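You operate a simulated robot arm through the tools that you are given. There is no shell and no other tool.

You are at the controls of a simulated robot arm. One attempt, no reset.

Task
Shut the water stand's teal drawer, latch the blue cup on the stand and pour in about 40 ml.
Fine: drawer shut, latch with the water stand lever, then pour into the cup from the small white jug; put the jug back. Set down upright: small white jug.

Only the result counts: the job must be done as asked and must still hold three seconds after the hand-in. Knocking over, shifting, dropping, spilling or breaking anything else fails it.

Robot
A 6-joint arm with a two-finger parallel gripper, fixed in place. Base frame: the origin is at the foot of the arm, x ahead of it, y to its left, z up. Readings come in mm, rad, newtons and seconds.
With the tool pointing down near the work surface it reaches from about 480 to 880 mm from the base axis. Its first joint turns from -2.007 to 2.007 rad. Payload 4.2 kg.
Tool frame: the origin (TCP) lies between the finger pads and is the grasp point; the fingertips stand 23 mm ahead of it; z points along the fingers, y is the line along which they close. Largest opening 94 mm; finger width 38, thickness 10; the body of the gripper, 54 by 96 mm, starts 39 mm behind the TCP.
Orientation is told as [roll, pitch, yaw] about the base's x, y, z axes, in that order, counted from this pose: with the fingers straight down and closing along the base's y, the tool's x points along the base's -x, its y along +y and its z along -z.

Tools
- The arm moves only by the tool nudge_tool. Its argument "commands" is a list of rows, each a list of 3 entries, a list of its own where there are three numbers: the shift along the base's x, y, z in mm, then the turn, a rotation vector about the base's x, y, z in rad, then the closure, from 0 (fully open) to 1 (shut). In form: [[[dx, dy, dz], [rx, ry, rz], claw], ...]. A call has 1 to 20 rows; each row shifts and turns the commanded pose from where the row before left it. Each row takes 0.2 s and may step no farther than 50 mm and 0.15 rad from the row before; otherwise, or with a gripper value out of range, the whole call is refused. A pose out of reach is approached as far as the arm can. The call stops where the force on the tool passes 40 N (or 10 N more than at its start, if that is more) or the arm is blocked; 0.2 s more then pass. Each finger travels about 108 mm/s and halts on what it meets, pressing with about 36 N; the grip force reading is that of the motor and also rises with nothing between the fingers. The clock runs only during rows and for 0.2 s after the last one: add rows that do not move to give the fingers time. The reply holds the time, the measured pose of the TCP, the force on the tool along the base axes, the opening and the grip force, in the units named above and with some noise, with the torque about the TCP (base axes, N m) and any sound that the robot's microphone picked up.
- Cameras (640 x 400 px; columns grow to the right, rows downward): "scene" is fixed at [218.2, 501, 1420.4]; the picture's right is [-0.58, -0.81, 0.00], its down [-0.53, 0.38, -0.75] and it looks along [0.61, -0.44, -0.66] (base axes); focal length 235 px, centre (320, 200). "wrist" rides on the gripper at [86, 16, -74] in the tool frame; the picture's right is [-0.18, 0.98, 0.00], its down [-0.58, -0.11, -0.81] and it looks along [-0.79, -0.15, 0.59] (tool axes); focal length 243 px, centre (320, 200). There is no depth. A picture from a camera that has moved, and an enlarged one, comes with that camera's place and axes in the base frame and with its lens.
- grab_frame(camera): a new picture of that camera. The clock stands still meanwhile.
- raise_lower(by): slides the trunk up (or, below 0, down) by that many mm; the arm rides with it, the base frame stays. It gives what a move gives, with no picture.
- inspect(camera, box): a new picture of the part [left, top, right, bottom] of that camera's present view, enlarged. The clock stands still meanwhile.
- sign_off(): hands the job in; it is judged then, once.

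Places have to be worked out from the pictures, the camera data and where the tool is seen. Open the gripper and draw the arm clear of the work before you hand the job in, unless the task says otherwise.

The tools are called by a JSON object that holds its "api" and its "payload". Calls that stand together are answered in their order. nudge_tool: Moves the arm, as the interface text tells. Its arguments: {"type":"object","properties":{"commands":{"type":"array"}},"required":["commands"]} The other tools are called the same way: raise_lower (by) slides the trunk up or down; grab_frame (camera) takes a picture; inspect (camera, box) takes an enlarged picture of a part of a camera's view; sign_off () hands the job in.

At the start:

```text
t: 0.0
ee_pos: [341.9, 310.2, 1269.6]
tool_rot: [0.0, 0.0, 0.0]
force: [0.5, -0.3, 0.2]
ft_torque: [0.02, 0.02, -0.01]
finger_gap: 94.0
finger_force: 0.0
trunk travel left (down, up): [-682.0, 308.0]
```

scene: 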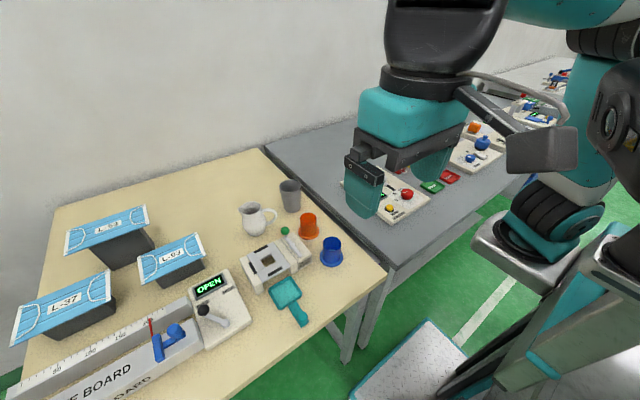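
wrist: 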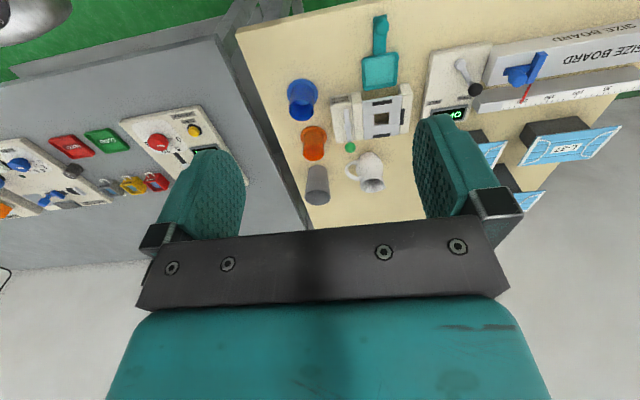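

I start by enlarging the part of both views that shows the water stand, drawer, cups and jug.

{"api": "inspect", "payload": {"camera": "scene", "box": [180, 160, 360, 340]}}

{"api": "inspect", "payload": {"camera": "wrist", "box": [240, 0, 500, 220]}}

{"api": "inspect", "payload": {"camera": "scene", "box": [230, 170, 310, 220]}}

```text
2.22 times, centred on (270, 250) of scene
camera zoom: at [218.2, 501.0, 1420.4], right [-0.58, -0.81, 0.0], down [-0.53, 0.38, -0.75], along [0.61, -0.44, -0.66], focal length 522 px, centre (431, 89)
```

zoom: 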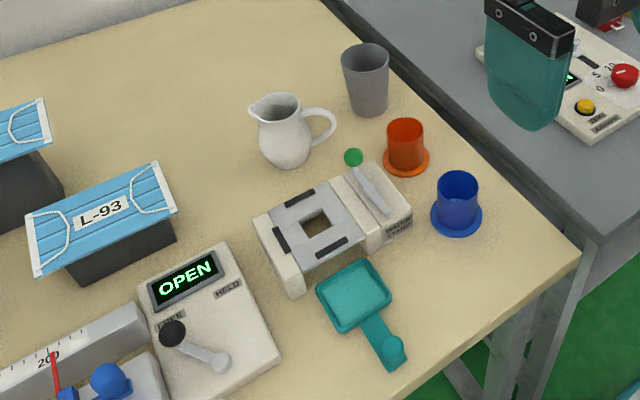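

```text
1.82 times, centred on (370, 110) of wrist
camera zoom: at [253.7, 326.2, 1343.9], right [0.18, 0.98, 0.0], down [0.58, -0.11, 0.81], along [0.79, -0.15, -0.59], focal length 441 px, centre (229, 364)
```

zoom: 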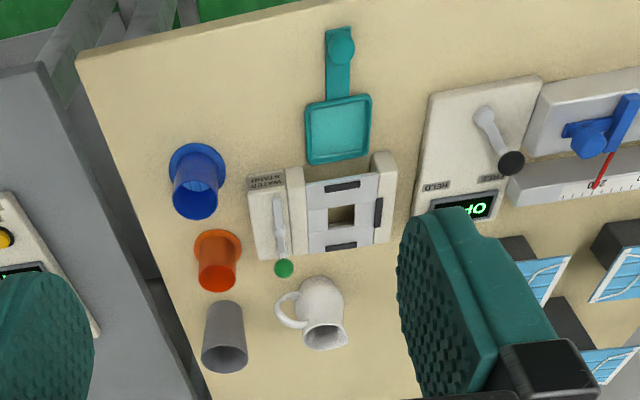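

```text
8.00 times, centred on (270, 195) of scene
camera zoom: at [218.2, 501.0, 1420.4], right [-0.58, -0.81, 0.0], down [-0.53, 0.38, -0.75], along [0.61, -0.44, -0.66], focal length 1881 px, centre (720, 240)
```

zoom: 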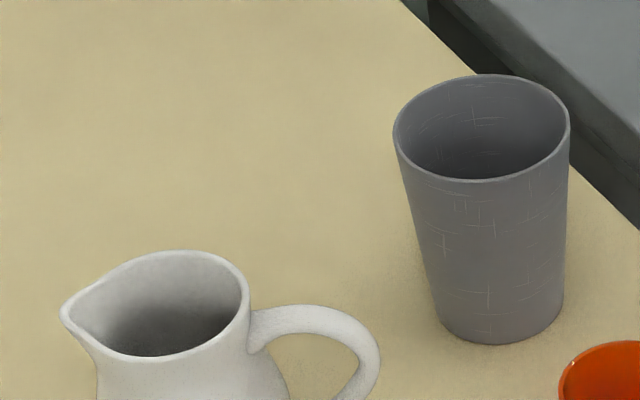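

The stand seems to sit near (600, 400) with the drawer handle pointing toward the robot, the blue cup near (533, 233), the jug near (760, 375), and the table at z≈835. I lower the trunk part of the way to get closer views, staying well above everything.

{"api": "raise_lower", "payload": {"by": -200}}

```text
t: 2.2
ee_pos: [341.3, 311.1, 1069.2]
tool_rot: [0.0, 0.002, 0.0]
force: [-0.1, 0.3, -0.5]
ft_torque: [0.04, -0.04, -0.01]
finger_gap: 94.1
finger_force: 0.1
trunk travel left (down, up): [-482.0, 508.0]
```

The trunk went down 200 mm and TCP is at z≈1069. Now I take a wrist picture from this new height.

{"api": "grab_frame", "payload": {"camera": "wrist"}}

{"api": "grab_frame", "payload": {"camera": "scene"}}

```text
taken
camera wrist: at [253.7, 326.2, 1144.0], right [0.18, 0.98, 0.0], down [0.58, -0.11, 0.81], along [0.79, -0.15, -0.59], focal length 243 px, centre (320, 200)
```

wrist: 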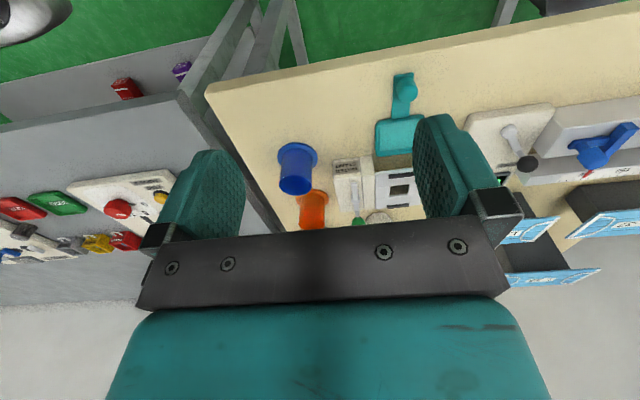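

```text
taken
```

scene: 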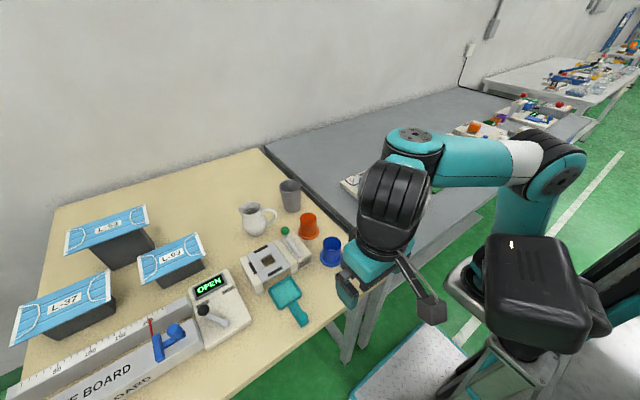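

From the two wrist heights the table works out at roughly z=820–835. I move over in front of the stand (TCP about (430, 400, 1069)) to get a straight close view of it.

{"api": "nudge_tool", "payload": {"commands": [[[30, 30, 0], [0, 0, 0], 0], [[30, 30, 0], [0, 0, 0], 0], [[29, 29, 0], [0, 0, 0], 0], [[0, 0, 0], [0, 0, 0], 0]]}}

{"api": "inspect", "payload": {"camera": "wrist", "box": [180, 0, 500, 230]}}

{"api": "grab_frame", "payload": {"camera": "wrist"}}

```text
t: 3.2
ee_pos: [430.7, 399.4, 1070.4]
tool_rot: [0.001, 0.0, 0.001]
force: [-0.2, -0.1, 0.8]
ft_torque: [-0.04, 0.02, 0.02]
finger_gap: 94.0
finger_force: 0.1
trunk travel left (down, up): [-482.0, 508.0]
```

```text
1.74 times, centred on (340, 115) of wrist
camera zoom: at [343.4, 414.6, 1144.8], right [0.18, 0.98, 0.0], down [0.58, -0.11, 0.81], along [0.79, -0.15, -0.59], focal length 422 px, centre (285, 348)
```

zoom: 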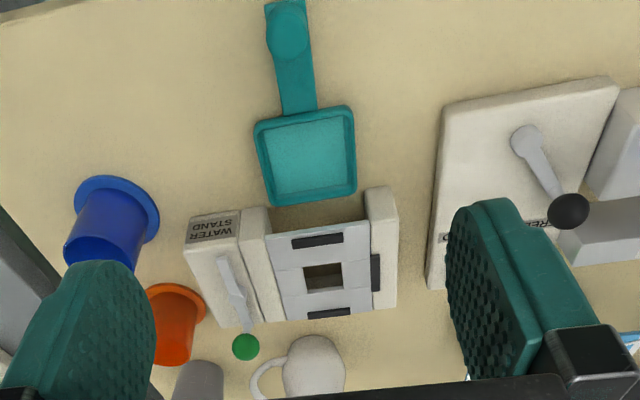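

```text
taken
camera wrist: at [343.4, 414.6, 1144.8], right [0.18, 0.98, 0.0], down [0.58, -0.11, 0.81], along [0.79, -0.15, -0.59], focal length 243 px, centre (320, 200)
```

wrist: 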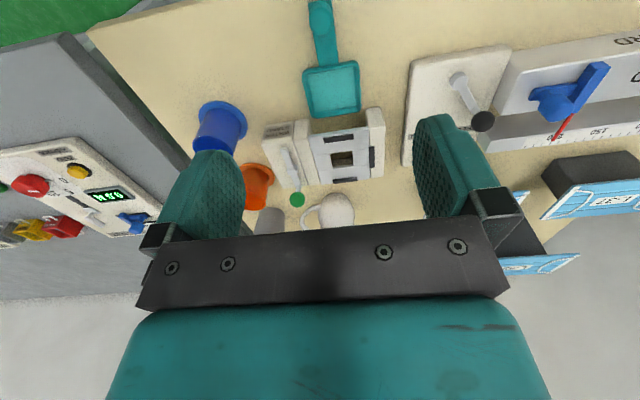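

I see the stand with its seat plate, the lever with the green ball beside it, and the pulled-out drawer in front. I zoom tightly to understand the seat, lever and drawer.

{"api": "inspect", "payload": {"camera": "wrist", "box": [270, 90, 410, 190]}}

{"api": "inspect", "payload": {"camera": "scene", "box": [230, 220, 330, 300]}}

{"api": "inspect", "payload": {"camera": "wrist", "box": [280, 0, 390, 130]}}

```text
4.00 times, centred on (340, 140) of wrist
camera zoom: at [343.4, 414.6, 1144.8], right [0.18, 0.98, 0.0], down [0.58, -0.11, 0.81], along [0.79, -0.15, -0.59], focal length 970 px, centre (240, 440)
```

zoom: 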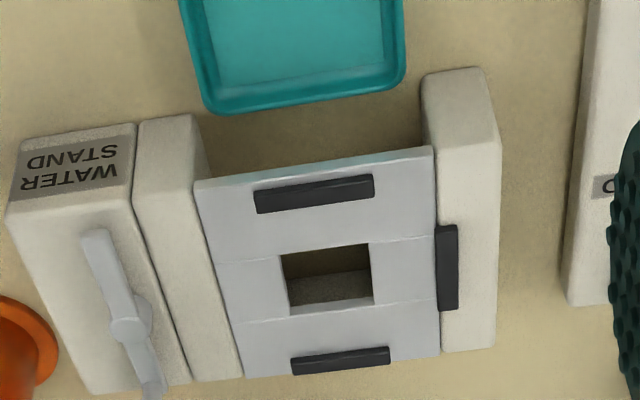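

```text
5.00 times, centred on (280, 260) of scene
camera zoom: at [218.2, 501.0, 1420.4], right [-0.58, -0.81, 0.0], down [-0.53, 0.38, -0.75], along [0.61, -0.44, -0.66], focal length 1176 px, centre (520, -100)
```

zoom: 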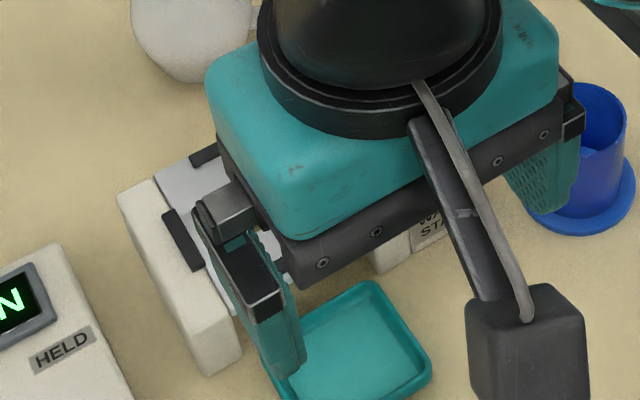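

```text
3.08 times, centred on (335, 65) of wrist
camera zoom: at [343.4, 414.6, 1144.8], right [0.18, 0.98, 0.0], down [0.58, -0.11, 0.81], along [0.79, -0.15, -0.59], focal length 746 px, centre (274, 615)
```

zoom: 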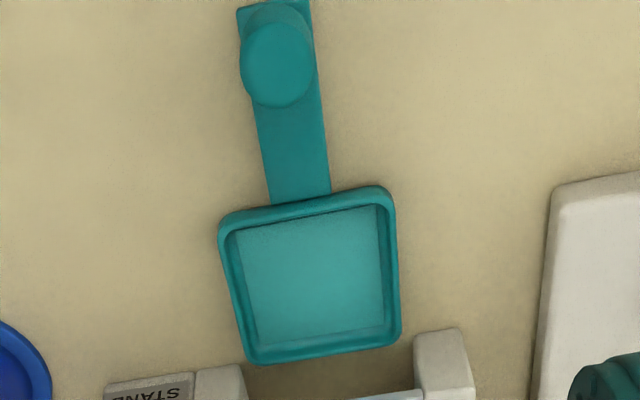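

The stand is a bridge plate with a square hole, with pads on three sides, and the drawer runs beneath it. I need better heights, so I take a second view from farther forward, at the same height and clear of everything.

{"api": "nudge_tool", "payload": {"commands": [[[40, 0, 0], [0, 0, 0], 0], [[40, 0, 0], [0, 0, 0], 0], [[40, 0, 0], [0, 0, 0], 0], [[37, 0, 0], [0, 0, 0], 0], [[0, 0, 0], [0, 0, 0], 0]]}}

{"api": "inspect", "payload": {"camera": "wrist", "box": [180, 0, 500, 230]}}

{"api": "inspect", "payload": {"camera": "wrist", "box": [240, 0, 440, 130]}}

```text
t: 4.4
ee_pos: [551.1, 371.1, 1049.5]
tool_rot: [-0.001, 0.0, -0.001]
force: [-0.1, 0.1, 0.2]
ft_torque: [-0.02, -0.01, 0.04]
finger_gap: 93.8
finger_force: 0.1
out of reach, approached as far as the arm can: row 2, 3, 4
trunk travel left (down, up): [-482.0, 508.0]
```

```text
1.74 times, centred on (340, 115) of wrist
camera zoom: at [463.6, 386.0, 1124.1], right [0.18, 0.98, 0.0], down [0.58, -0.11, 0.81], along [0.79, -0.15, -0.59], focal length 422 px, centre (285, 348)
```

zoom: 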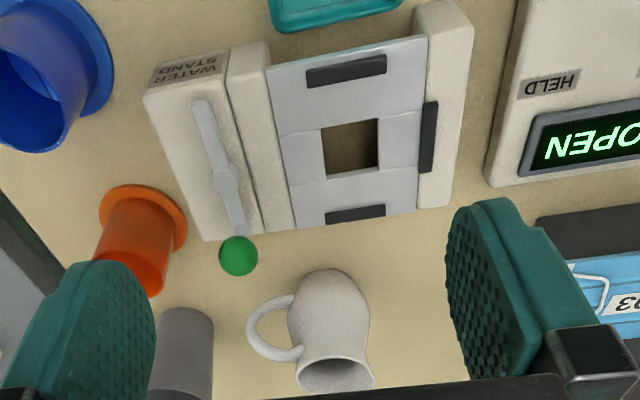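

```text
3.08 times, centred on (340, 65) of wrist
camera zoom: at [463.6, 386.0, 1124.1], right [0.18, 0.98, 0.0], down [0.58, -0.11, 0.81], along [0.79, -0.15, -0.59], focal length 746 px, centre (258, 615)
```

zoom: 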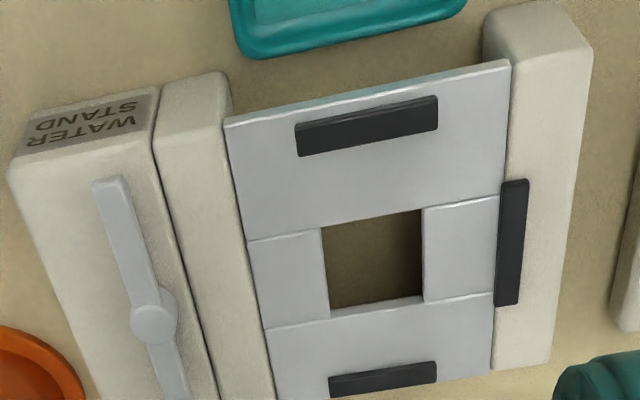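

The arm ran out of reach at this trunk height (TCP stopped at 551, 371, 1050), but the baseline is good: the plate top is at z≈889 with the hole centre near (595, 400). I take zooms of the cup, jug and lever from here.

{"api": "inspect", "payload": {"camera": "wrist", "box": [140, 0, 300, 100]}}

{"api": "inspect", "payload": {"camera": "wrist", "box": [260, 100, 420, 225]}}

{"api": "grab_frame", "payload": {"camera": "wrist"}}

```text
4.00 times, centred on (220, 50) of wrist
camera zoom: at [463.6, 386.0, 1124.1], right [0.18, 0.98, 0.0], down [0.58, -0.11, 0.81], along [0.79, -0.15, -0.59], focal length 970 px, centre (720, 800)
```

zoom: 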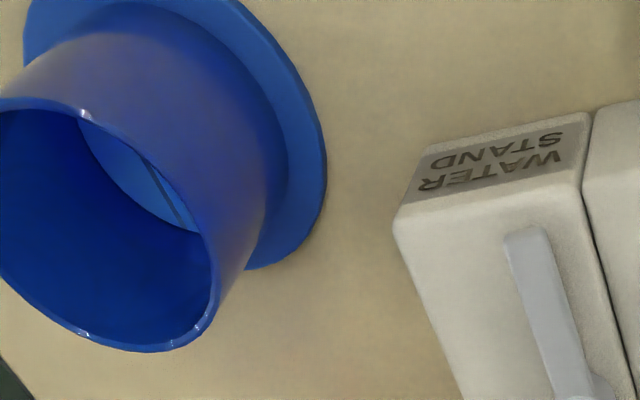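

```text
3.20 times, centred on (340, 162) of wrist
camera zoom: at [463.6, 386.0, 1124.1], right [0.18, 0.98, 0.0], down [0.58, -0.11, 0.81], along [0.79, -0.15, -0.59], focal length 776 px, centre (256, 320)
```

zoom: 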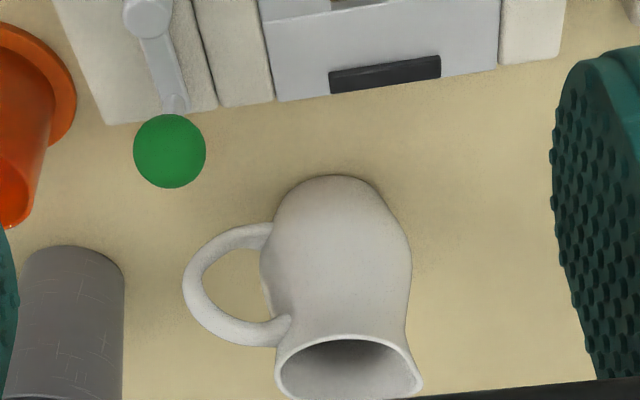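

```text
taken
camera wrist: at [463.6, 386.0, 1124.1], right [0.18, 0.98, 0.0], down [0.58, -0.11, 0.81], along [0.79, -0.15, -0.59], focal length 243 px, centre (320, 200)
```

wrist: 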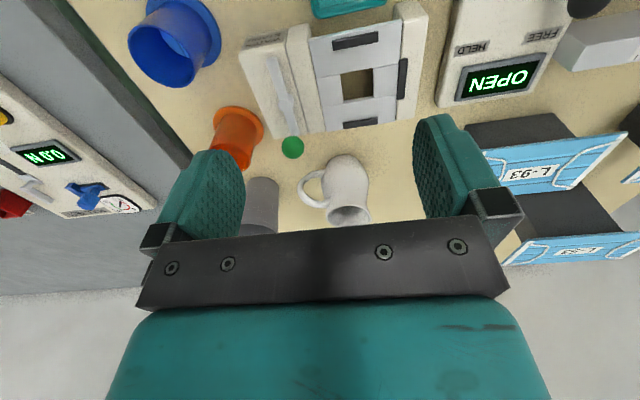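

I've placed the cup at about (533, 234), rim z≈904, and the lever ball at about (633, 324, 923). I need to see how the lever pivots, so I zoom on it in both cameras.

{"api": "inspect", "payload": {"camera": "wrist", "box": [235, 40, 315, 165]}}

{"api": "inspect", "payload": {"camera": "scene", "box": [220, 195, 350, 300]}}

```text
3.20 times, centred on (275, 102) of wrist
camera zoom: at [463.6, 386.0, 1124.1], right [0.18, 0.98, 0.0], down [0.58, -0.11, 0.81], along [0.79, -0.15, -0.59], focal length 776 px, centre (464, 512)
```

zoom: 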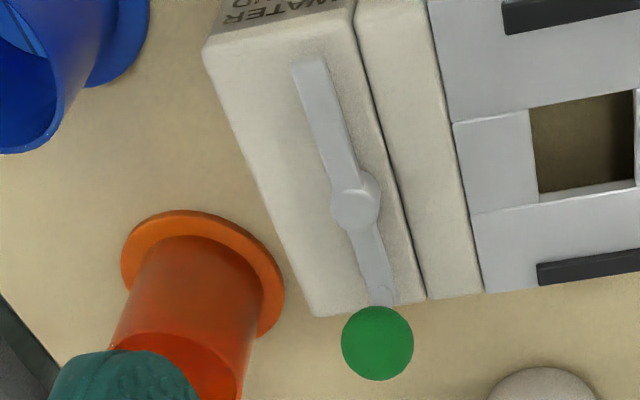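

```text
3.81 times, centred on (285, 248) of scene
camera zoom: at [218.2, 501.0, 1420.4], right [-0.58, -0.81, 0.0], down [-0.53, 0.38, -0.75], along [0.61, -0.44, -0.66], focal length 896 px, centre (453, 19)
```

zoom: 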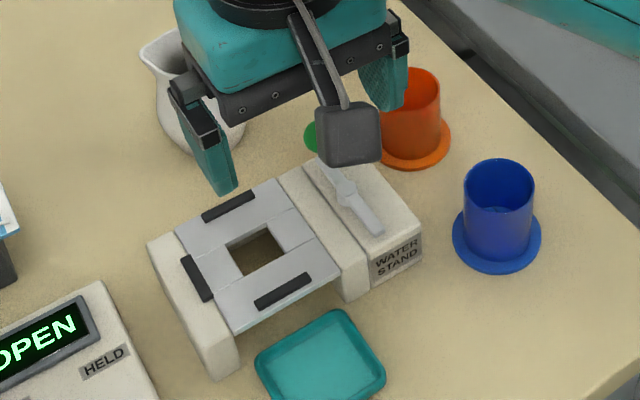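

The lever turns about a vertical hub near (602, 323): a flat finger points to -x and the ball arm to +x. Turning it clockwise, with the ball going toward -y, swings the finger over the seat. The reach error suggests the shoulder is too low, so I raise the trunk again and will descend with the arm.

{"api": "raise_lower", "payload": {"by": 150}}

{"api": "nudge_tool", "payload": {"commands": [[[0, 0, 0], [0, 0, 0], 0], [[0, 0, 0], [0, 0, 0], 0]]}}

```text
t: 6.1
ee_pos: [550.5, 370.1, 1200.5]
tool_rot: [0.002, -0.001, -0.001]
force: [0.0, -0.1, -0.4]
ft_torque: [-0.02, 0.02, -0.01]
finger_gap: 93.7
finger_force: 0.1
trunk travel left (down, up): [-632.0, 358.0]
```

```text
t: 6.7
ee_pos: [551.2, 370.0, 1198.9]
tool_rot: [-0.001, 0.001, 0.0]
force: [-0.5, 0.0, 0.4]
ft_torque: [-0.03, 0.01, -0.03]
finger_gap: 94.0
finger_force: 0.0
trunk travel left (down, up): [-632.0, 358.0]
```

The commanded pose follows the measured one, so I can continue from here. I retreat and descend to above the drawer knob at about (427, 400, 980).

{"api": "nudge_tool", "payload": {"commands": [[[-25, 6, -38], [0, 0, 0], 0], [[-25, 6, -38], [0, 0, 0], 0], [[-25, 6, -38], [0, 0, 0], 0], [[-25, 6, -38], [0, 0, 0], 0], [[-24, 6, -38], [0, 0, 0], 0], [[0, 0, -30], [0, 0, 0], 0], [[0, 0, 0], [0, 0, 0], 0]]}}

{"api": "grab_frame", "payload": {"camera": "wrist"}}

{"api": "grab_frame", "payload": {"camera": "scene"}}

```text
t: 8.3
ee_pos: [426.3, 401.5, 980.6]
tool_rot: [0.002, -0.001, -0.001]
force: [-0.3, -0.3, -0.9]
ft_torque: [-0.02, 0.01, -0.02]
finger_gap: 93.9
finger_force: 0.0
trunk travel left (down, up): [-632.0, 358.0]
```

```text
taken
camera wrist: at [340.0, 416.2, 1054.4], right [0.19, 0.98, 0.0], down [0.58, -0.11, 0.81], along [0.79, -0.15, -0.59], focal length 243 px, centre (320, 200)
```

wrist: 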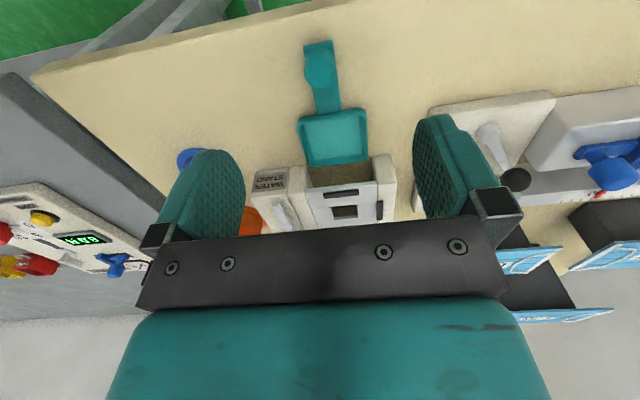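

```text
taken
```

scene: 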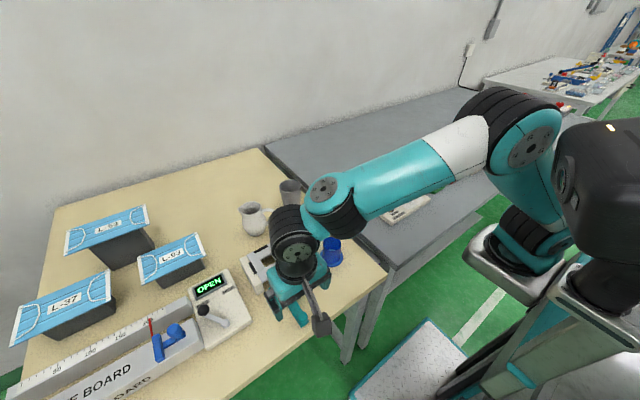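

The arm is UR-like, with the shoulder at a good height now. I zoom in on the knob and drawer to fix the knob's place and height.

{"api": "inspect", "payload": {"camera": "wrist", "box": [280, 25, 400, 175]}}

{"api": "inspect", "payload": {"camera": "wrist", "box": [295, 30, 355, 90]}}

```text
2.67 times, centred on (340, 100) of wrist
camera zoom: at [340.0, 416.2, 1054.4], right [0.19, 0.98, 0.0], down [0.58, -0.11, 0.81], along [0.79, -0.15, -0.59], focal length 647 px, centre (267, 467)
```

zoom: 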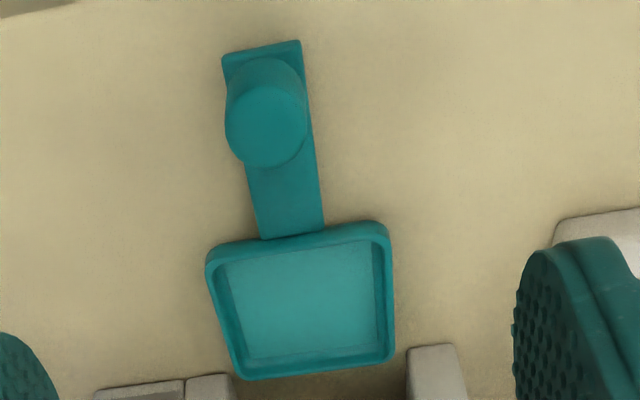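

```text
6.67 times, centred on (325, 60) of wrist
camera zoom: at [340.0, 416.2, 1054.4], right [0.19, 0.98, 0.0], down [0.58, -0.11, 0.81], along [0.79, -0.15, -0.59], focal length 1618 px, centre (287, 1133)
```

zoom: 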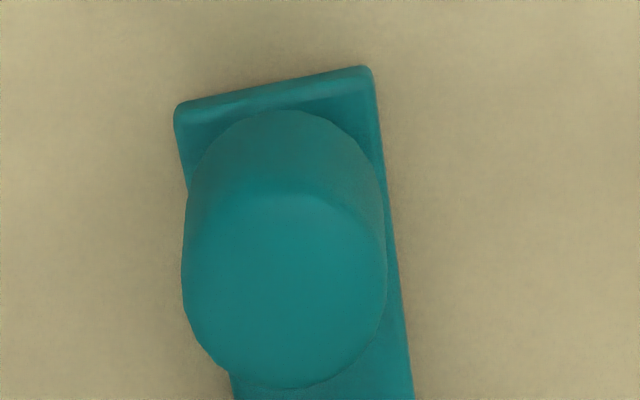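

The knob is a Ø23 mm post at about (430, 400) with its top at z≈869 and the handle plate below z≈845. I descend around it with the fingers open, tips to z≈851.

{"api": "nudge_tool", "payload": {"commands": [[[3.7, -1.5, -40], [0, 0, 0], 0], [[0, 0, -40], [0, 0, 0], 0], [[0, 0, -26], [0, 0, 0], 0], [[0, 0, 0], [0, 0, 0], 0]]}}

{"api": "grab_frame", "payload": {"camera": "wrist"}}

{"api": "inspect", "payload": {"camera": "scene", "box": [240, 240, 340, 340]}}

```text
t: 9.3
ee_pos: [430.2, 400.0, 871.9]
tool_rot: [0.001, 0.0, -0.001]
force: [-0.7, 1.2, -0.6]
ft_torque: [0.02, 0.03, 0.01]
finger_gap: 94.0
finger_force: 0.0
trunk travel left (down, up): [-632.0, 358.0]
```

```text
taken
camera wrist: at [342.7, 415.0, 946.8], right [0.18, 0.98, 0.0], down [0.58, -0.11, 0.81], along [0.79, -0.15, -0.59], focal length 243 px, centre (320, 200)
```

wrist: 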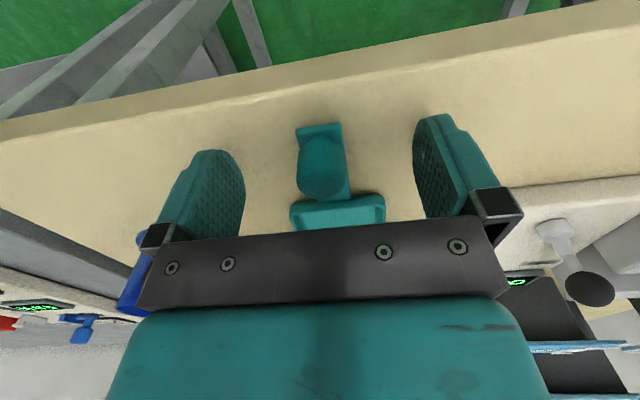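

```text
4.00 times, centred on (290, 290) of scene
camera zoom: at [218.2, 501.0, 1420.4], right [-0.58, -0.81, 0.0], down [-0.53, 0.38, -0.75], along [0.61, -0.44, -0.66], focal length 940 px, centre (440, -160)
```

zoom: 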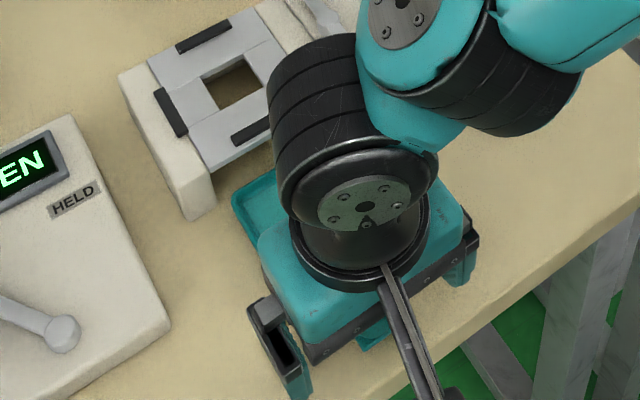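

The knob is centred between the fingers. I close on it gently in place.

{"api": "nudge_tool", "payload": {"commands": [[[0, 0, 0], [0, 0, 0], 1], [[0, 0, 0], [0, 0, 0], 1], [[0, 0, 0], [0, 0, 0], 1]]}}

```text
t: 10.1
ee_pos: [431.0, 400.3, 872.4]
tool_rot: [0.001, 0.0, -0.001]
force: [0.4, 7.1, -3.0]
ft_torque: [0.19, -0.11, -0.01]
finger_gap: 22.5
finger_force: 45.4
trunk travel left (down, up): [-632.0, 358.0]
```

The knob is gripped (gap 22.5 mm). Now I push it toward +x in small steps, watching the force.

{"api": "nudge_tool", "payload": {"commands": [[[10, 0, 0], [0, 0, 0], 1], [[10, 0, 0], [0, 0, 0], 1], [[10, 0, 0], [0, 0, 0], 1], [[10, 0, 0], [0, 0, 0], 1]]}}

```text
t: 11.1
ee_pos: [469.9, 399.0, 872.5]
tool_rot: [-0.002, 0.001, 0.0]
force: [-0.1, 14.3, -16.0]
ft_torque: [0.28, -0.54, -0.08]
finger_gap: 22.4
finger_force: 44.9
trunk travel left (down, up): [-632.0, 358.0]
```

The drawer slides but side and vertical loads are building up (14 N in y, -16 N in z), so I release slightly to relieve them and look.

{"api": "nudge_tool", "payload": {"commands": [[[0, 0, 0], [0, 0, 0], 0.6], [[0, 0, 0], [0, 0, 0], 0.6]]}}

{"api": "inspect", "payload": {"camera": "wrist", "box": [220, 80, 440, 230]}}

```text
t: 11.7
ee_pos: [472.0, 397.7, 873.2]
tool_rot: [0.0, 0.0, -0.003]
force: [-0.3, -0.8, 0.1]
ft_torque: [0.04, -0.03, -0.01]
finger_gap: 37.5
finger_force: 0.1
trunk travel left (down, up): [-632.0, 358.0]
```

```text
2.67 times, centred on (330, 155) of wrist
camera zoom: at [382.9, 415.0, 948.2], right [0.18, 0.98, 0.0], down [0.58, -0.11, 0.81], along [0.79, -0.15, -0.59], focal length 647 px, centre (293, 320)
```

zoom: 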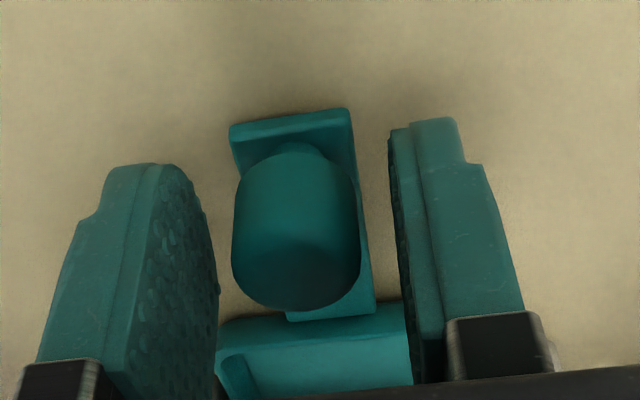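

Forces are back to zero and the knob is still centred. I re-grip and push on.

{"api": "nudge_tool", "payload": {"commands": [[[0, 0, 0], [0, 0, 0], 1], [[0, 0, 0], [0, 0, 0], 1], [[10, 0, 0], [0, 0, 0], 1], [[10, 0, 0], [0, 0, 0], 1]]}}

```text
t: 12.7
ee_pos: [491.1, 399.5, 873.6]
tool_rot: [0.001, 0.002, 0.002]
force: [-0.6, 3.6, 7.1]
ft_torque: [0.1, 0.45, -0.05]
finger_gap: 22.1
finger_force: 44.9
trunk travel left (down, up): [-632.0, 358.0]
```

Loads are small now; I continue pushing in 6–8 mm steps toward the stop.

{"api": "nudge_tool", "payload": {"commands": [[[8, 0, 0], [0, 0, 0], 1], [[8, 0, 0], [0, 0, 0], 1], [[6, 0, 0], [0, 0, 0], 1]]}}

```text
t: 13.5
ee_pos: [511.5, 400.5, 874.7]
tool_rot: [0.002, -0.003, -0.001]
force: [-0.5, 10.2, 12.3]
ft_torque: [0.25, 0.29, -0.07]
finger_gap: 22.3
finger_force: 45.0
trunk travel left (down, up): [-632.0, 358.0]
```

No stop met yet at knob x≈512. I look before pushing the last bit.

{"api": "grab_frame", "payload": {"camera": "wrist"}}

{"api": "inspect", "payload": {"camera": "scene", "box": [220, 220, 340, 320]}}

```text
taken
camera wrist: at [424.5, 415.4, 948.1], right [0.18, 0.98, 0.0], down [0.58, -0.11, 0.81], along [0.79, -0.15, -0.59], focal length 243 px, centre (320, 200)
```

wrist: 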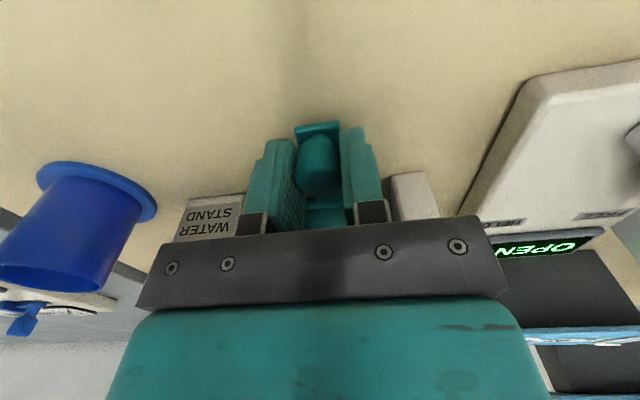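

```text
4.00 times, centred on (280, 270) of scene
camera zoom: at [218.2, 501.0, 1420.4], right [-0.58, -0.81, 0.0], down [-0.53, 0.38, -0.75], along [0.61, -0.44, -0.66], focal length 940 px, centre (480, -80)
```

zoom: 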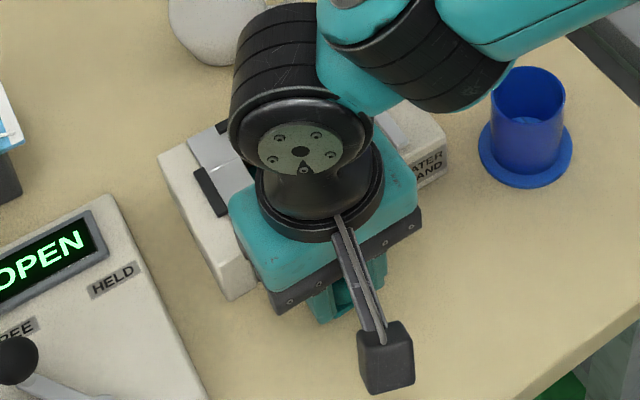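

The knob is still within the grip and the stand is undisturbed. I push further in 3 mm steps, stopping before the fingers can come near the plate edge.

{"api": "nudge_tool", "payload": {"commands": [[[3, 0, 0], [0, 0, 0], 1], [[3, 0, 0], [0, 0, 0], 1], [[3, 0, 0], [0, 0, 0], 1]]}}

```text
t: 14.3
ee_pos: [516.0, 399.8, 873.7]
tool_rot: [-0.001, 0.003, 0.005]
force: [-29.6, 9.9, 20.0]
ft_torque: [0.17, 0.61, 0.04]
finger_gap: 22.3
finger_force: 45.0
trunk travel left (down, up): [-632.0, 358.0]
```

The x force rose to -30 N at knob x≈516, which matches the expected closed position. I press a little more to seat it fully.

{"api": "nudge_tool", "payload": {"commands": [[[2, 0, 0], [0, 0, 0], 1], [[0, 0, 0], [0, 0, 0], 1]]}}

```text
t: 14.9
ee_pos: [519.3, 401.2, 872.7]
tool_rot: [-0.001, 0.005, 0.007]
force: [-35.3, 10.9, 8.6]
ft_torque: [0.18, 0.55, 0.04]
finger_gap: 22.3
finger_force: 44.9
trunk travel left (down, up): [-632.0, 358.0]
```

The drawer is against its stop. I open only partly (to stay clear of the cheeks), then rise straight up.

{"api": "nudge_tool", "payload": {"commands": [[[0, 0, 0], [0, 0, 0], 0.55], [[0, 0, 0], [0, 0, 0], 0.55], [[0, 0, 0], [0, 0, 0], 0.55]]}}

{"api": "nudge_tool", "payload": {"commands": [[[-3, 0, 30], [0, 0, 0], 0.55], [[-5, 0, 40], [0, 0, 0], 0.55], [[-5, 0, 40], [0, 0, 0], 0.55], [[-10, 0, 30], [0, 0, 0], 0.55]]}}

{"api": "grab_frame", "payload": {"camera": "wrist"}}

```text
t: 15.7
ee_pos: [523.5, 398.9, 873.0]
tool_rot: [0.0, -0.001, -0.001]
force: [0.3, 1.6, 0.1]
ft_torque: [0.02, 0.01, -0.03]
finger_gap: 42.2
finger_force: 0.1
trunk travel left (down, up): [-632.0, 358.0]
```

```text
t: 16.7
ee_pos: [500.4, 397.8, 1012.3]
tool_rot: [0.001, 0.0, 0.0]
force: [0.3, 0.5, 0.7]
ft_torque: [-0.01, -0.01, 0.0]
finger_gap: 42.2
finger_force: 0.1
trunk travel left (down, up): [-632.0, 358.0]
```

```text
taken
camera wrist: at [412.0, 414.4, 1087.4], right [0.18, 0.98, 0.0], down [0.58, -0.11, 0.81], along [0.79, -0.15, -0.59], focal length 243 px, centre (320, 200)
```

wrist: 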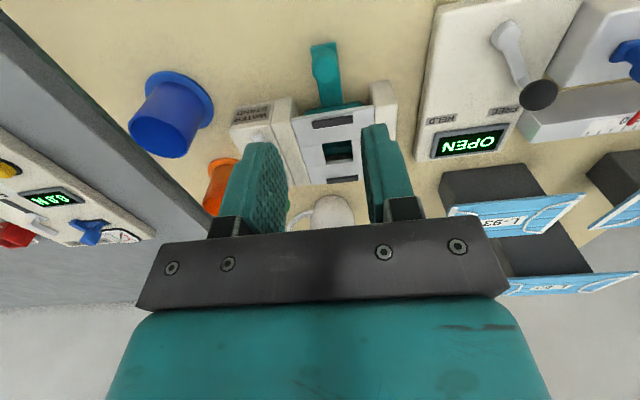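

I zoom to verify the drawer is fully under the plate, and look at the blue cup.

{"api": "inspect", "payload": {"camera": "wrist", "box": [280, 30, 400, 190]}}

{"api": "inspect", "payload": {"camera": "wrist", "box": [110, 50, 240, 180]}}

{"api": "inspect", "payload": {"camera": "scene", "box": [300, 220, 360, 280]}}

```text
2.50 times, centred on (340, 110) of wrist
camera zoom: at [412.0, 414.4, 1087.4], right [0.18, 0.98, 0.0], down [0.58, -0.11, 0.81], along [0.79, -0.15, -0.59], focal length 606 px, centre (270, 425)
```

zoom: 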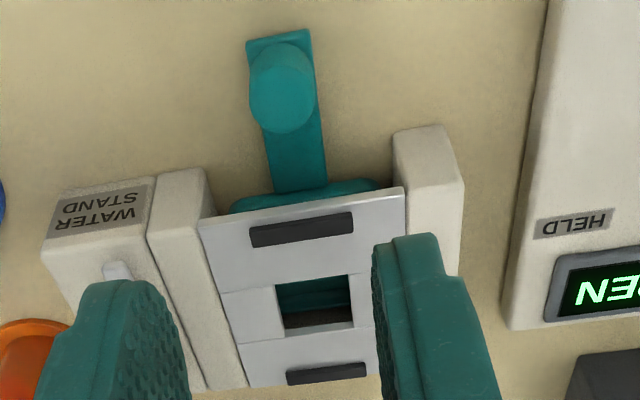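

```text
3.08 times, centred on (175, 115) of wrist
camera zoom: at [412.0, 414.4, 1087.4], right [0.18, 0.98, 0.0], down [0.58, -0.11, 0.81], along [0.79, -0.15, -0.59], focal length 746 px, centre (766, 462)
```

zoom: 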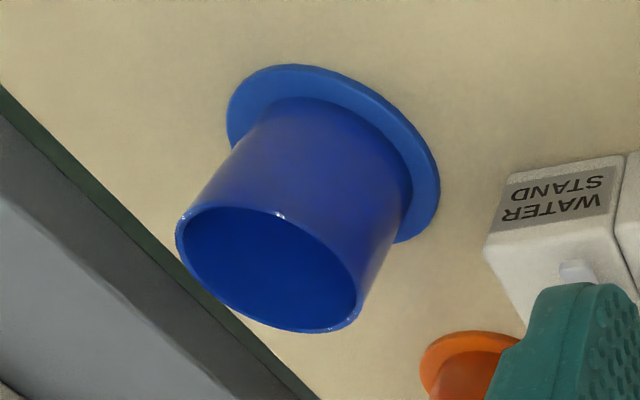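

```text
6.67 times, centred on (330, 250) of scene
camera zoom: at [218.2, 501.0, 1420.4], right [-0.58, -0.81, 0.0], down [-0.53, 0.38, -0.75], along [0.61, -0.44, -0.66], focal length 1567 px, centre (253, -133)
```

zoom: 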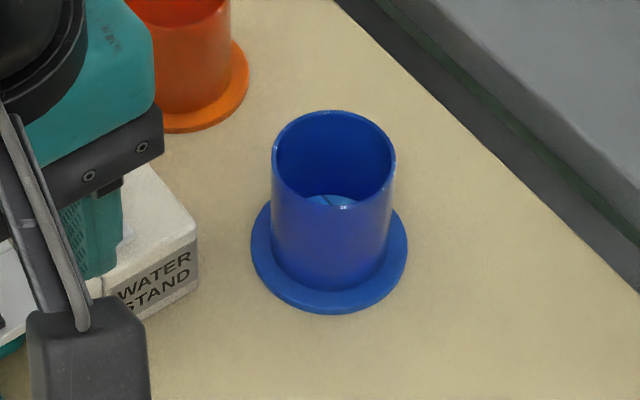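

The drawer is fully in, its tray centred under the seat. The cup triangulates to (532, 235) with Ø51 body, Ø70 flange, rim z≈903 and flange top z≈840. I move above it with the gap set to about 75 mm.

{"api": "nudge_tool", "payload": {"commands": [[[8, -41, -3], [0, 0, 0], 0.2], [[8, -41, -3], [0, 0, 0], 0.2], [[8, -41, -3], [0, 0, 0], 0.2], [[7.6, -39.8, -3], [0, 0, 0], 0.2], [[0, 0, -40], [0, 0, 0], 0.2], [[0, 0, 0], [0, 0, 0], 0.2]]}}

{"api": "grab_frame", "payload": {"camera": "wrist"}}

{"api": "inspect", "payload": {"camera": "wrist", "box": [220, 60, 430, 220]}}

```text
t: 18.1
ee_pos: [532.7, 234.1, 962.4]
tool_rot: [0.001, -0.001, -0.002]
force: [0.1, -0.6, 0.4]
ft_torque: [0.01, 0.01, -0.02]
finger_gap: 75.1
finger_force: 0.2
trunk travel left (down, up): [-632.0, 358.0]
```

```text
taken
camera wrist: at [445.3, 250.5, 1036.7], right [0.18, 0.98, 0.0], down [0.58, -0.11, 0.81], along [0.79, -0.15, -0.59], focal length 243 px, centre (320, 200)
```

wrist: 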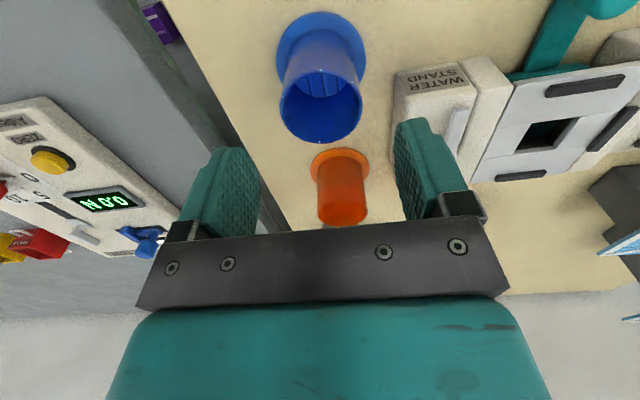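

```text
2.50 times, centred on (325, 140) of wrist
camera zoom: at [445.3, 250.5, 1036.7], right [0.18, 0.98, 0.0], down [0.58, -0.11, 0.81], along [0.79, -0.15, -0.59], focal length 606 px, centre (308, 350)
```

zoom: 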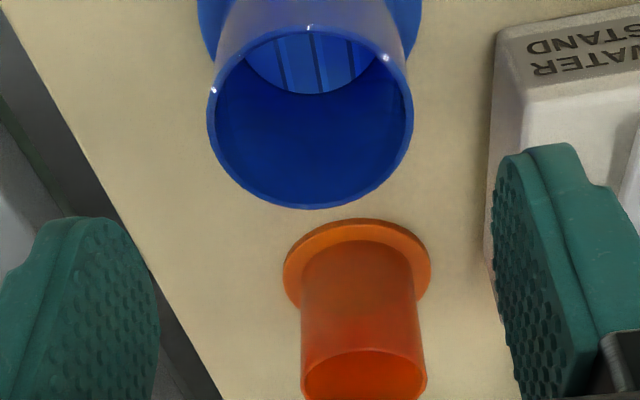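

The cup is right below the gripper. Something striped is visible inside it, so I zoom in on that before gripping.

{"api": "inspect", "payload": {"camera": "wrist", "box": [275, 10, 370, 145]}}

{"api": "inspect", "payload": {"camera": "wrist", "box": [300, 60, 350, 110]}}

{"api": "inspect", "payload": {"camera": "scene", "box": [230, 190, 320, 250]}}

```text
2.96 times, centred on (322, 78) of wrist
camera zoom: at [445.3, 250.5, 1036.7], right [0.18, 0.98, 0.0], down [0.58, -0.11, 0.81], along [0.79, -0.15, -0.59], focal length 719 px, centre (313, 563)
```

zoom: 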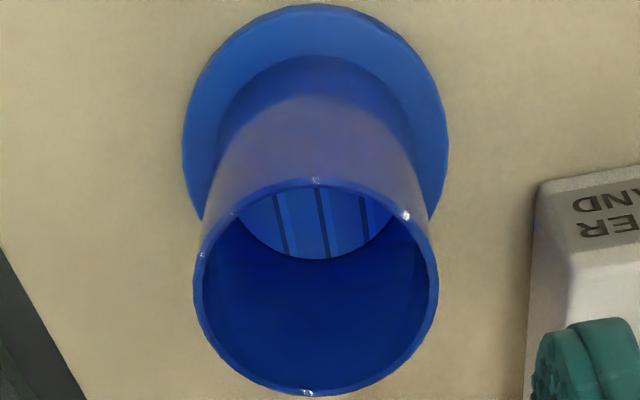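

```text
8.00 times, centred on (325, 85) of wrist
camera zoom: at [445.3, 250.5, 1036.7], right [0.18, 0.98, 0.0], down [0.58, -0.11, 0.81], along [0.79, -0.15, -0.59], focal length 1941 px, centre (280, 1120)
```

zoom: 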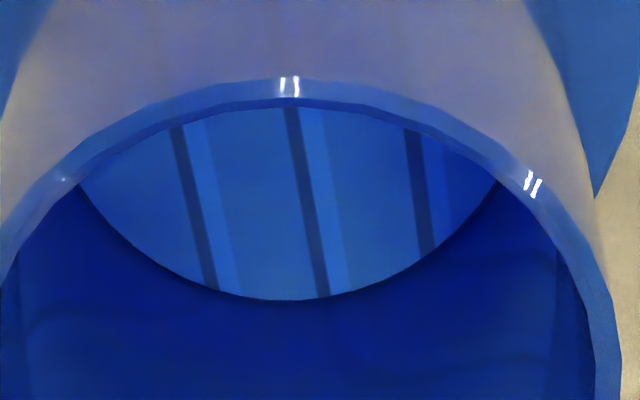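

```text
6.67 times, centred on (275, 220) of scene
camera zoom: at [218.2, 501.0, 1420.4], right [-0.58, -0.81, 0.0], down [-0.53, 0.38, -0.75], along [0.61, -0.44, -0.66], focal length 1567 px, centre (620, 67)
```

zoom: 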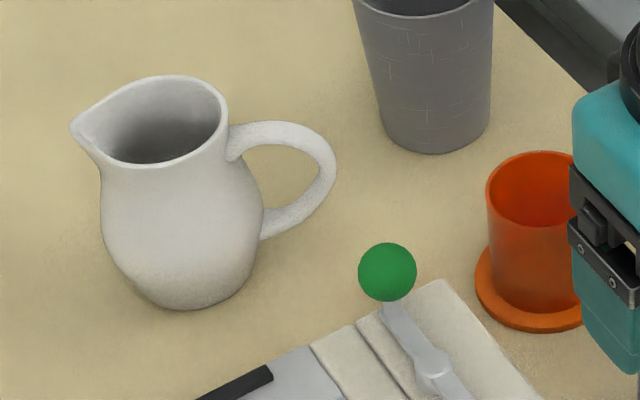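

The stripes are just ribs on the cup floor, and the cup is empty. Its centre refines to (531, 235.5), so I descend to TCP z≈873 (tips about 9 mm above the flange) and close.

{"api": "nudge_tool", "payload": {"commands": [[[-1.2, 1.4, -40], [0, 0, 0], 0.2], [[0, 0, -40], [0, 0, 0], 0.2], [[0, 0, -9], [0, 0, 0], 0.2], [[0, 0, 0], [0, 0, 0], 0.2]]}}

{"api": "inspect", "payload": {"camera": "wrist", "box": [180, 60, 460, 240]}}

{"api": "inspect", "payload": {"camera": "scene", "box": [290, 210, 370, 280]}}

```text
t: 19.1
ee_pos: [533.6, 236.0, 871.6]
tool_rot: [0.001, 0.0, 0.0]
force: [-0.1, 0.2, 0.6]
ft_torque: [-0.03, 0.0, 0.01]
finger_gap: 75.1
finger_force: 0.0
trunk travel left (down, up): [-632.0, 358.0]
```

```text
2.22 times, centred on (320, 150) of wrist
camera zoom: at [445.2, 252.9, 947.1], right [0.18, 0.98, 0.0], down [0.58, -0.11, 0.81], along [0.79, -0.15, -0.59], focal length 539 px, centre (320, 311)
```

zoom: 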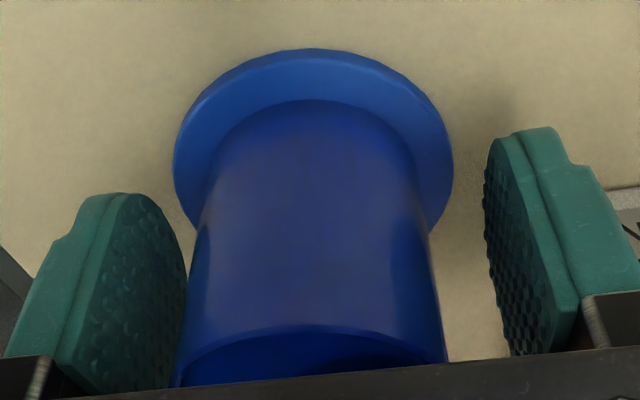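

```text
5.71 times, centred on (330, 245) of scene
camera zoom: at [218.2, 501.0, 1420.4], right [-0.58, -0.81, 0.0], down [-0.53, 0.38, -0.75], along [0.61, -0.44, -0.66], focal length 1343 px, centre (263, -57)
```

zoom: 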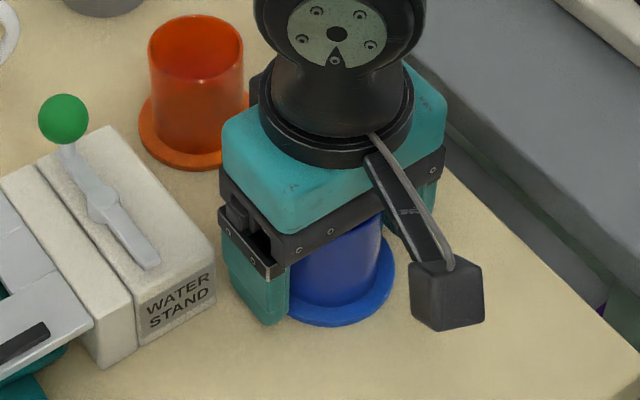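

The cup sits between the fingers with clearance on both sides and the tips above the flange. I close on it.

{"api": "nudge_tool", "payload": {"commands": [[[0, 0, 0], [0, 0, 0], 1], [[0, 0, 0], [0, 0, 0], 1], [[0, 0, 0], [0, 0, 0], 1]]}}

```text
t: 19.9
ee_pos: [531.8, 237.6, 872.9]
tool_rot: [0.0, 0.001, -0.001]
force: [-1.2, -0.4, 0.1]
ft_torque: [-0.02, 0.0, 0.01]
finger_gap: 50.3
finger_force: 35.7
trunk travel left (down, up): [-632.0, 358.0]
```

The cup is gripped at Ø50.3 mm. I lift it slowly and check with both cameras.

{"api": "nudge_tool", "payload": {"commands": [[[0, 0, 10], [0, 0, 0], 1], [[0, 0, 20], [0, 0, 0], 1], [[0, 0, 30], [0, 0, 0], 1], [[0, 0, 40], [0, 0, 0], 1], [[0, 0, 10], [0, 0, 0], 1], [[0, 0, 0], [0, 0, 0], 1]]}}

{"api": "inspect", "payload": {"camera": "wrist", "box": [180, 60, 460, 240]}}

{"api": "inspect", "payload": {"camera": "scene", "box": [260, 180, 380, 280]}}

```text
t: 21.3
ee_pos: [530.9, 238.6, 981.8]
tool_rot: [0.0, -0.001, -0.001]
force: [0.0, -0.7, -0.3]
ft_torque: [0.01, -0.01, -0.03]
finger_gap: 50.1
finger_force: 36.0
trunk travel left (down, up): [-632.0, 358.0]
```

```text
2.22 times, centred on (320, 150) of wrist
camera zoom: at [443.0, 254.4, 1057.3], right [0.18, 0.98, 0.0], down [0.58, -0.11, 0.81], along [0.79, -0.15, -0.59], focal length 539 px, centre (320, 311)
```

zoom: 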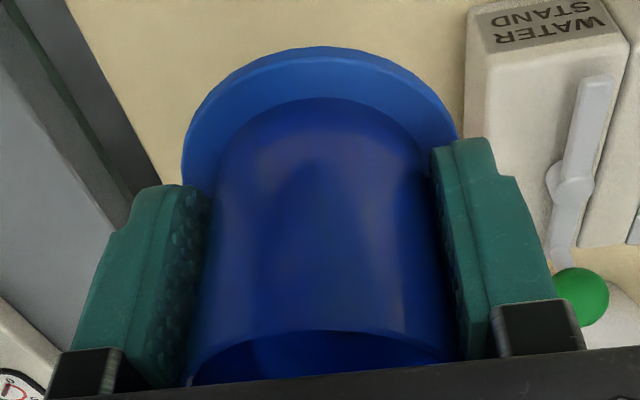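

```text
4.00 times, centred on (320, 230) of scene
camera zoom: at [218.2, 501.0, 1420.4], right [-0.58, -0.81, 0.0], down [-0.53, 0.38, -0.75], along [0.61, -0.44, -0.66], focal length 940 px, centre (320, 80)
```

zoom: 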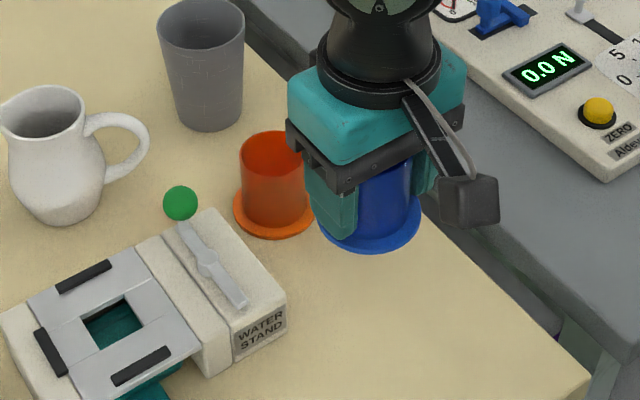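

The cup is securely held. I raise a bit more to clear the lever ball, then carry it over the seat to about (597, 400).

{"api": "nudge_tool", "payload": {"commands": [[[0, 0, 30], [0, 0, 0], 1], [[11, 27, 0], [0, 0, 0], 1], [[11, 27, 0], [0, 0, 0], 1], [[11, 27, 0], [0, 0, 0], 1], [[11, 27, 0], [0, 0, 0], 1], [[11, 27, 0], [0, 0, 0], 1], [[11.5, 26.5, 0], [0, 0, 0], 1], [[0, 0, 0], [0, 0, 0], 1], [[0, 0, -30], [0, 0, 0], 1], [[0, 0, -20], [0, 0, 0], 1], [[0, 0, 0], [0, 0, 0], 1]]}}

{"api": "inspect", "payload": {"camera": "wrist", "box": [180, 40, 460, 240]}}

{"api": "inspect", "payload": {"camera": "scene", "box": [220, 180, 340, 280]}}

```text
t: 23.7
ee_pos: [597.9, 396.8, 962.5]
tool_rot: [0.0, 0.002, -0.001]
force: [1.2, -0.7, -0.2]
ft_torque: [-0.02, 0.02, 0.01]
finger_gap: 50.3
finger_force: 36.1
trunk travel left (down, up): [-632.0, 358.0]
```

```text
2.00 times, centred on (320, 140) of wrist
camera zoom: at [509.4, 413.7, 1037.1], right [0.18, 0.98, 0.0], down [0.58, -0.11, 0.81], along [0.79, -0.15, -0.59], focal length 485 px, centre (320, 320)
```

zoom: 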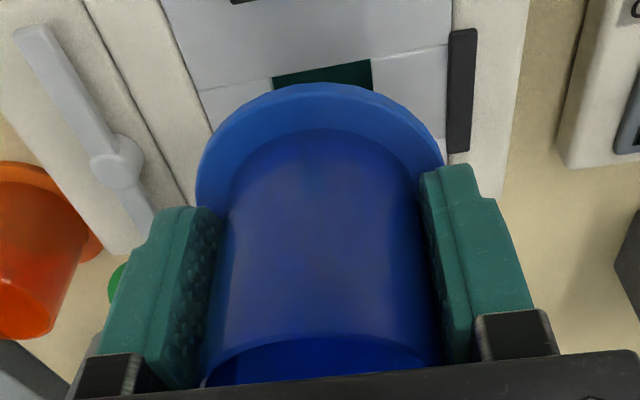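

```text
4.00 times, centred on (280, 230) of scene
camera zoom: at [218.2, 501.0, 1420.4], right [-0.58, -0.81, 0.0], down [-0.53, 0.38, -0.75], along [0.61, -0.44, -0.66], focal length 940 px, centre (480, 80)
```

zoom: 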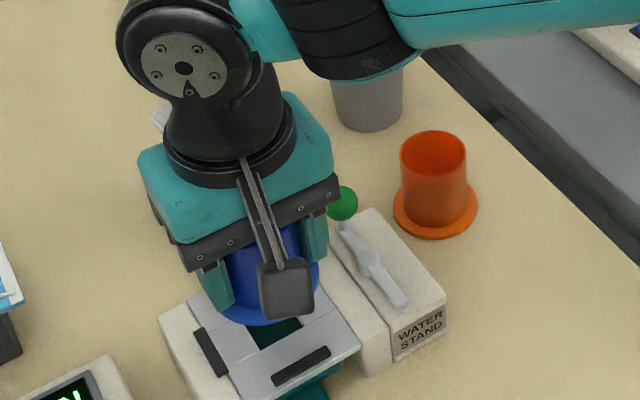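

The cup hovers about 30 mm above the seat. The hole front edge gives a seat centre near (597, 400.6). I zoom in from the scene camera to check the cup's offset in the grip.

{"api": "inspect", "payload": {"camera": "scene", "box": [255, 215, 315, 275]}}

{"api": "inspect", "payload": {"camera": "wrist", "box": [260, 60, 420, 190]}}

```text
6.67 times, centred on (285, 245) of scene
camera zoom: at [218.2, 501.0, 1420.4], right [-0.58, -0.81, 0.0], down [-0.53, 0.38, -0.75], along [0.61, -0.44, -0.66], focal length 1567 px, centre (553, -100)
```

zoom: 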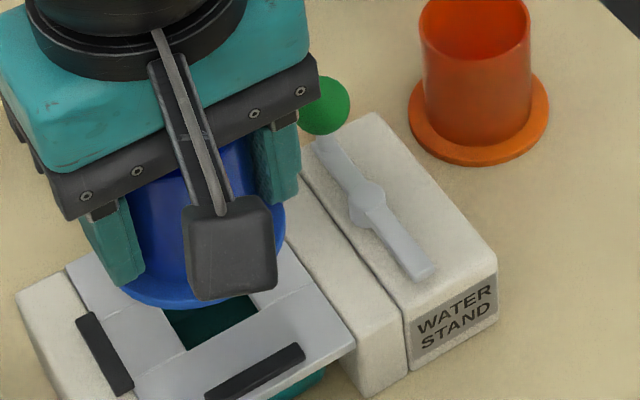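

```text
3.08 times, centred on (340, 125) of wrist
camera zoom: at [509.4, 413.7, 1037.1], right [0.18, 0.98, 0.0], down [0.58, -0.11, 0.81], along [0.79, -0.15, -0.59], focal length 746 px, centre (258, 431)
```

zoom: 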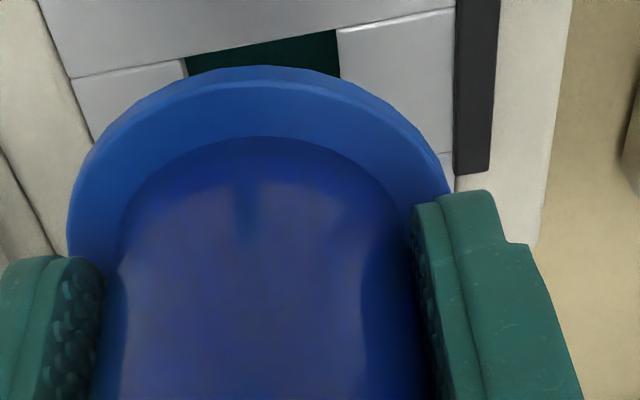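

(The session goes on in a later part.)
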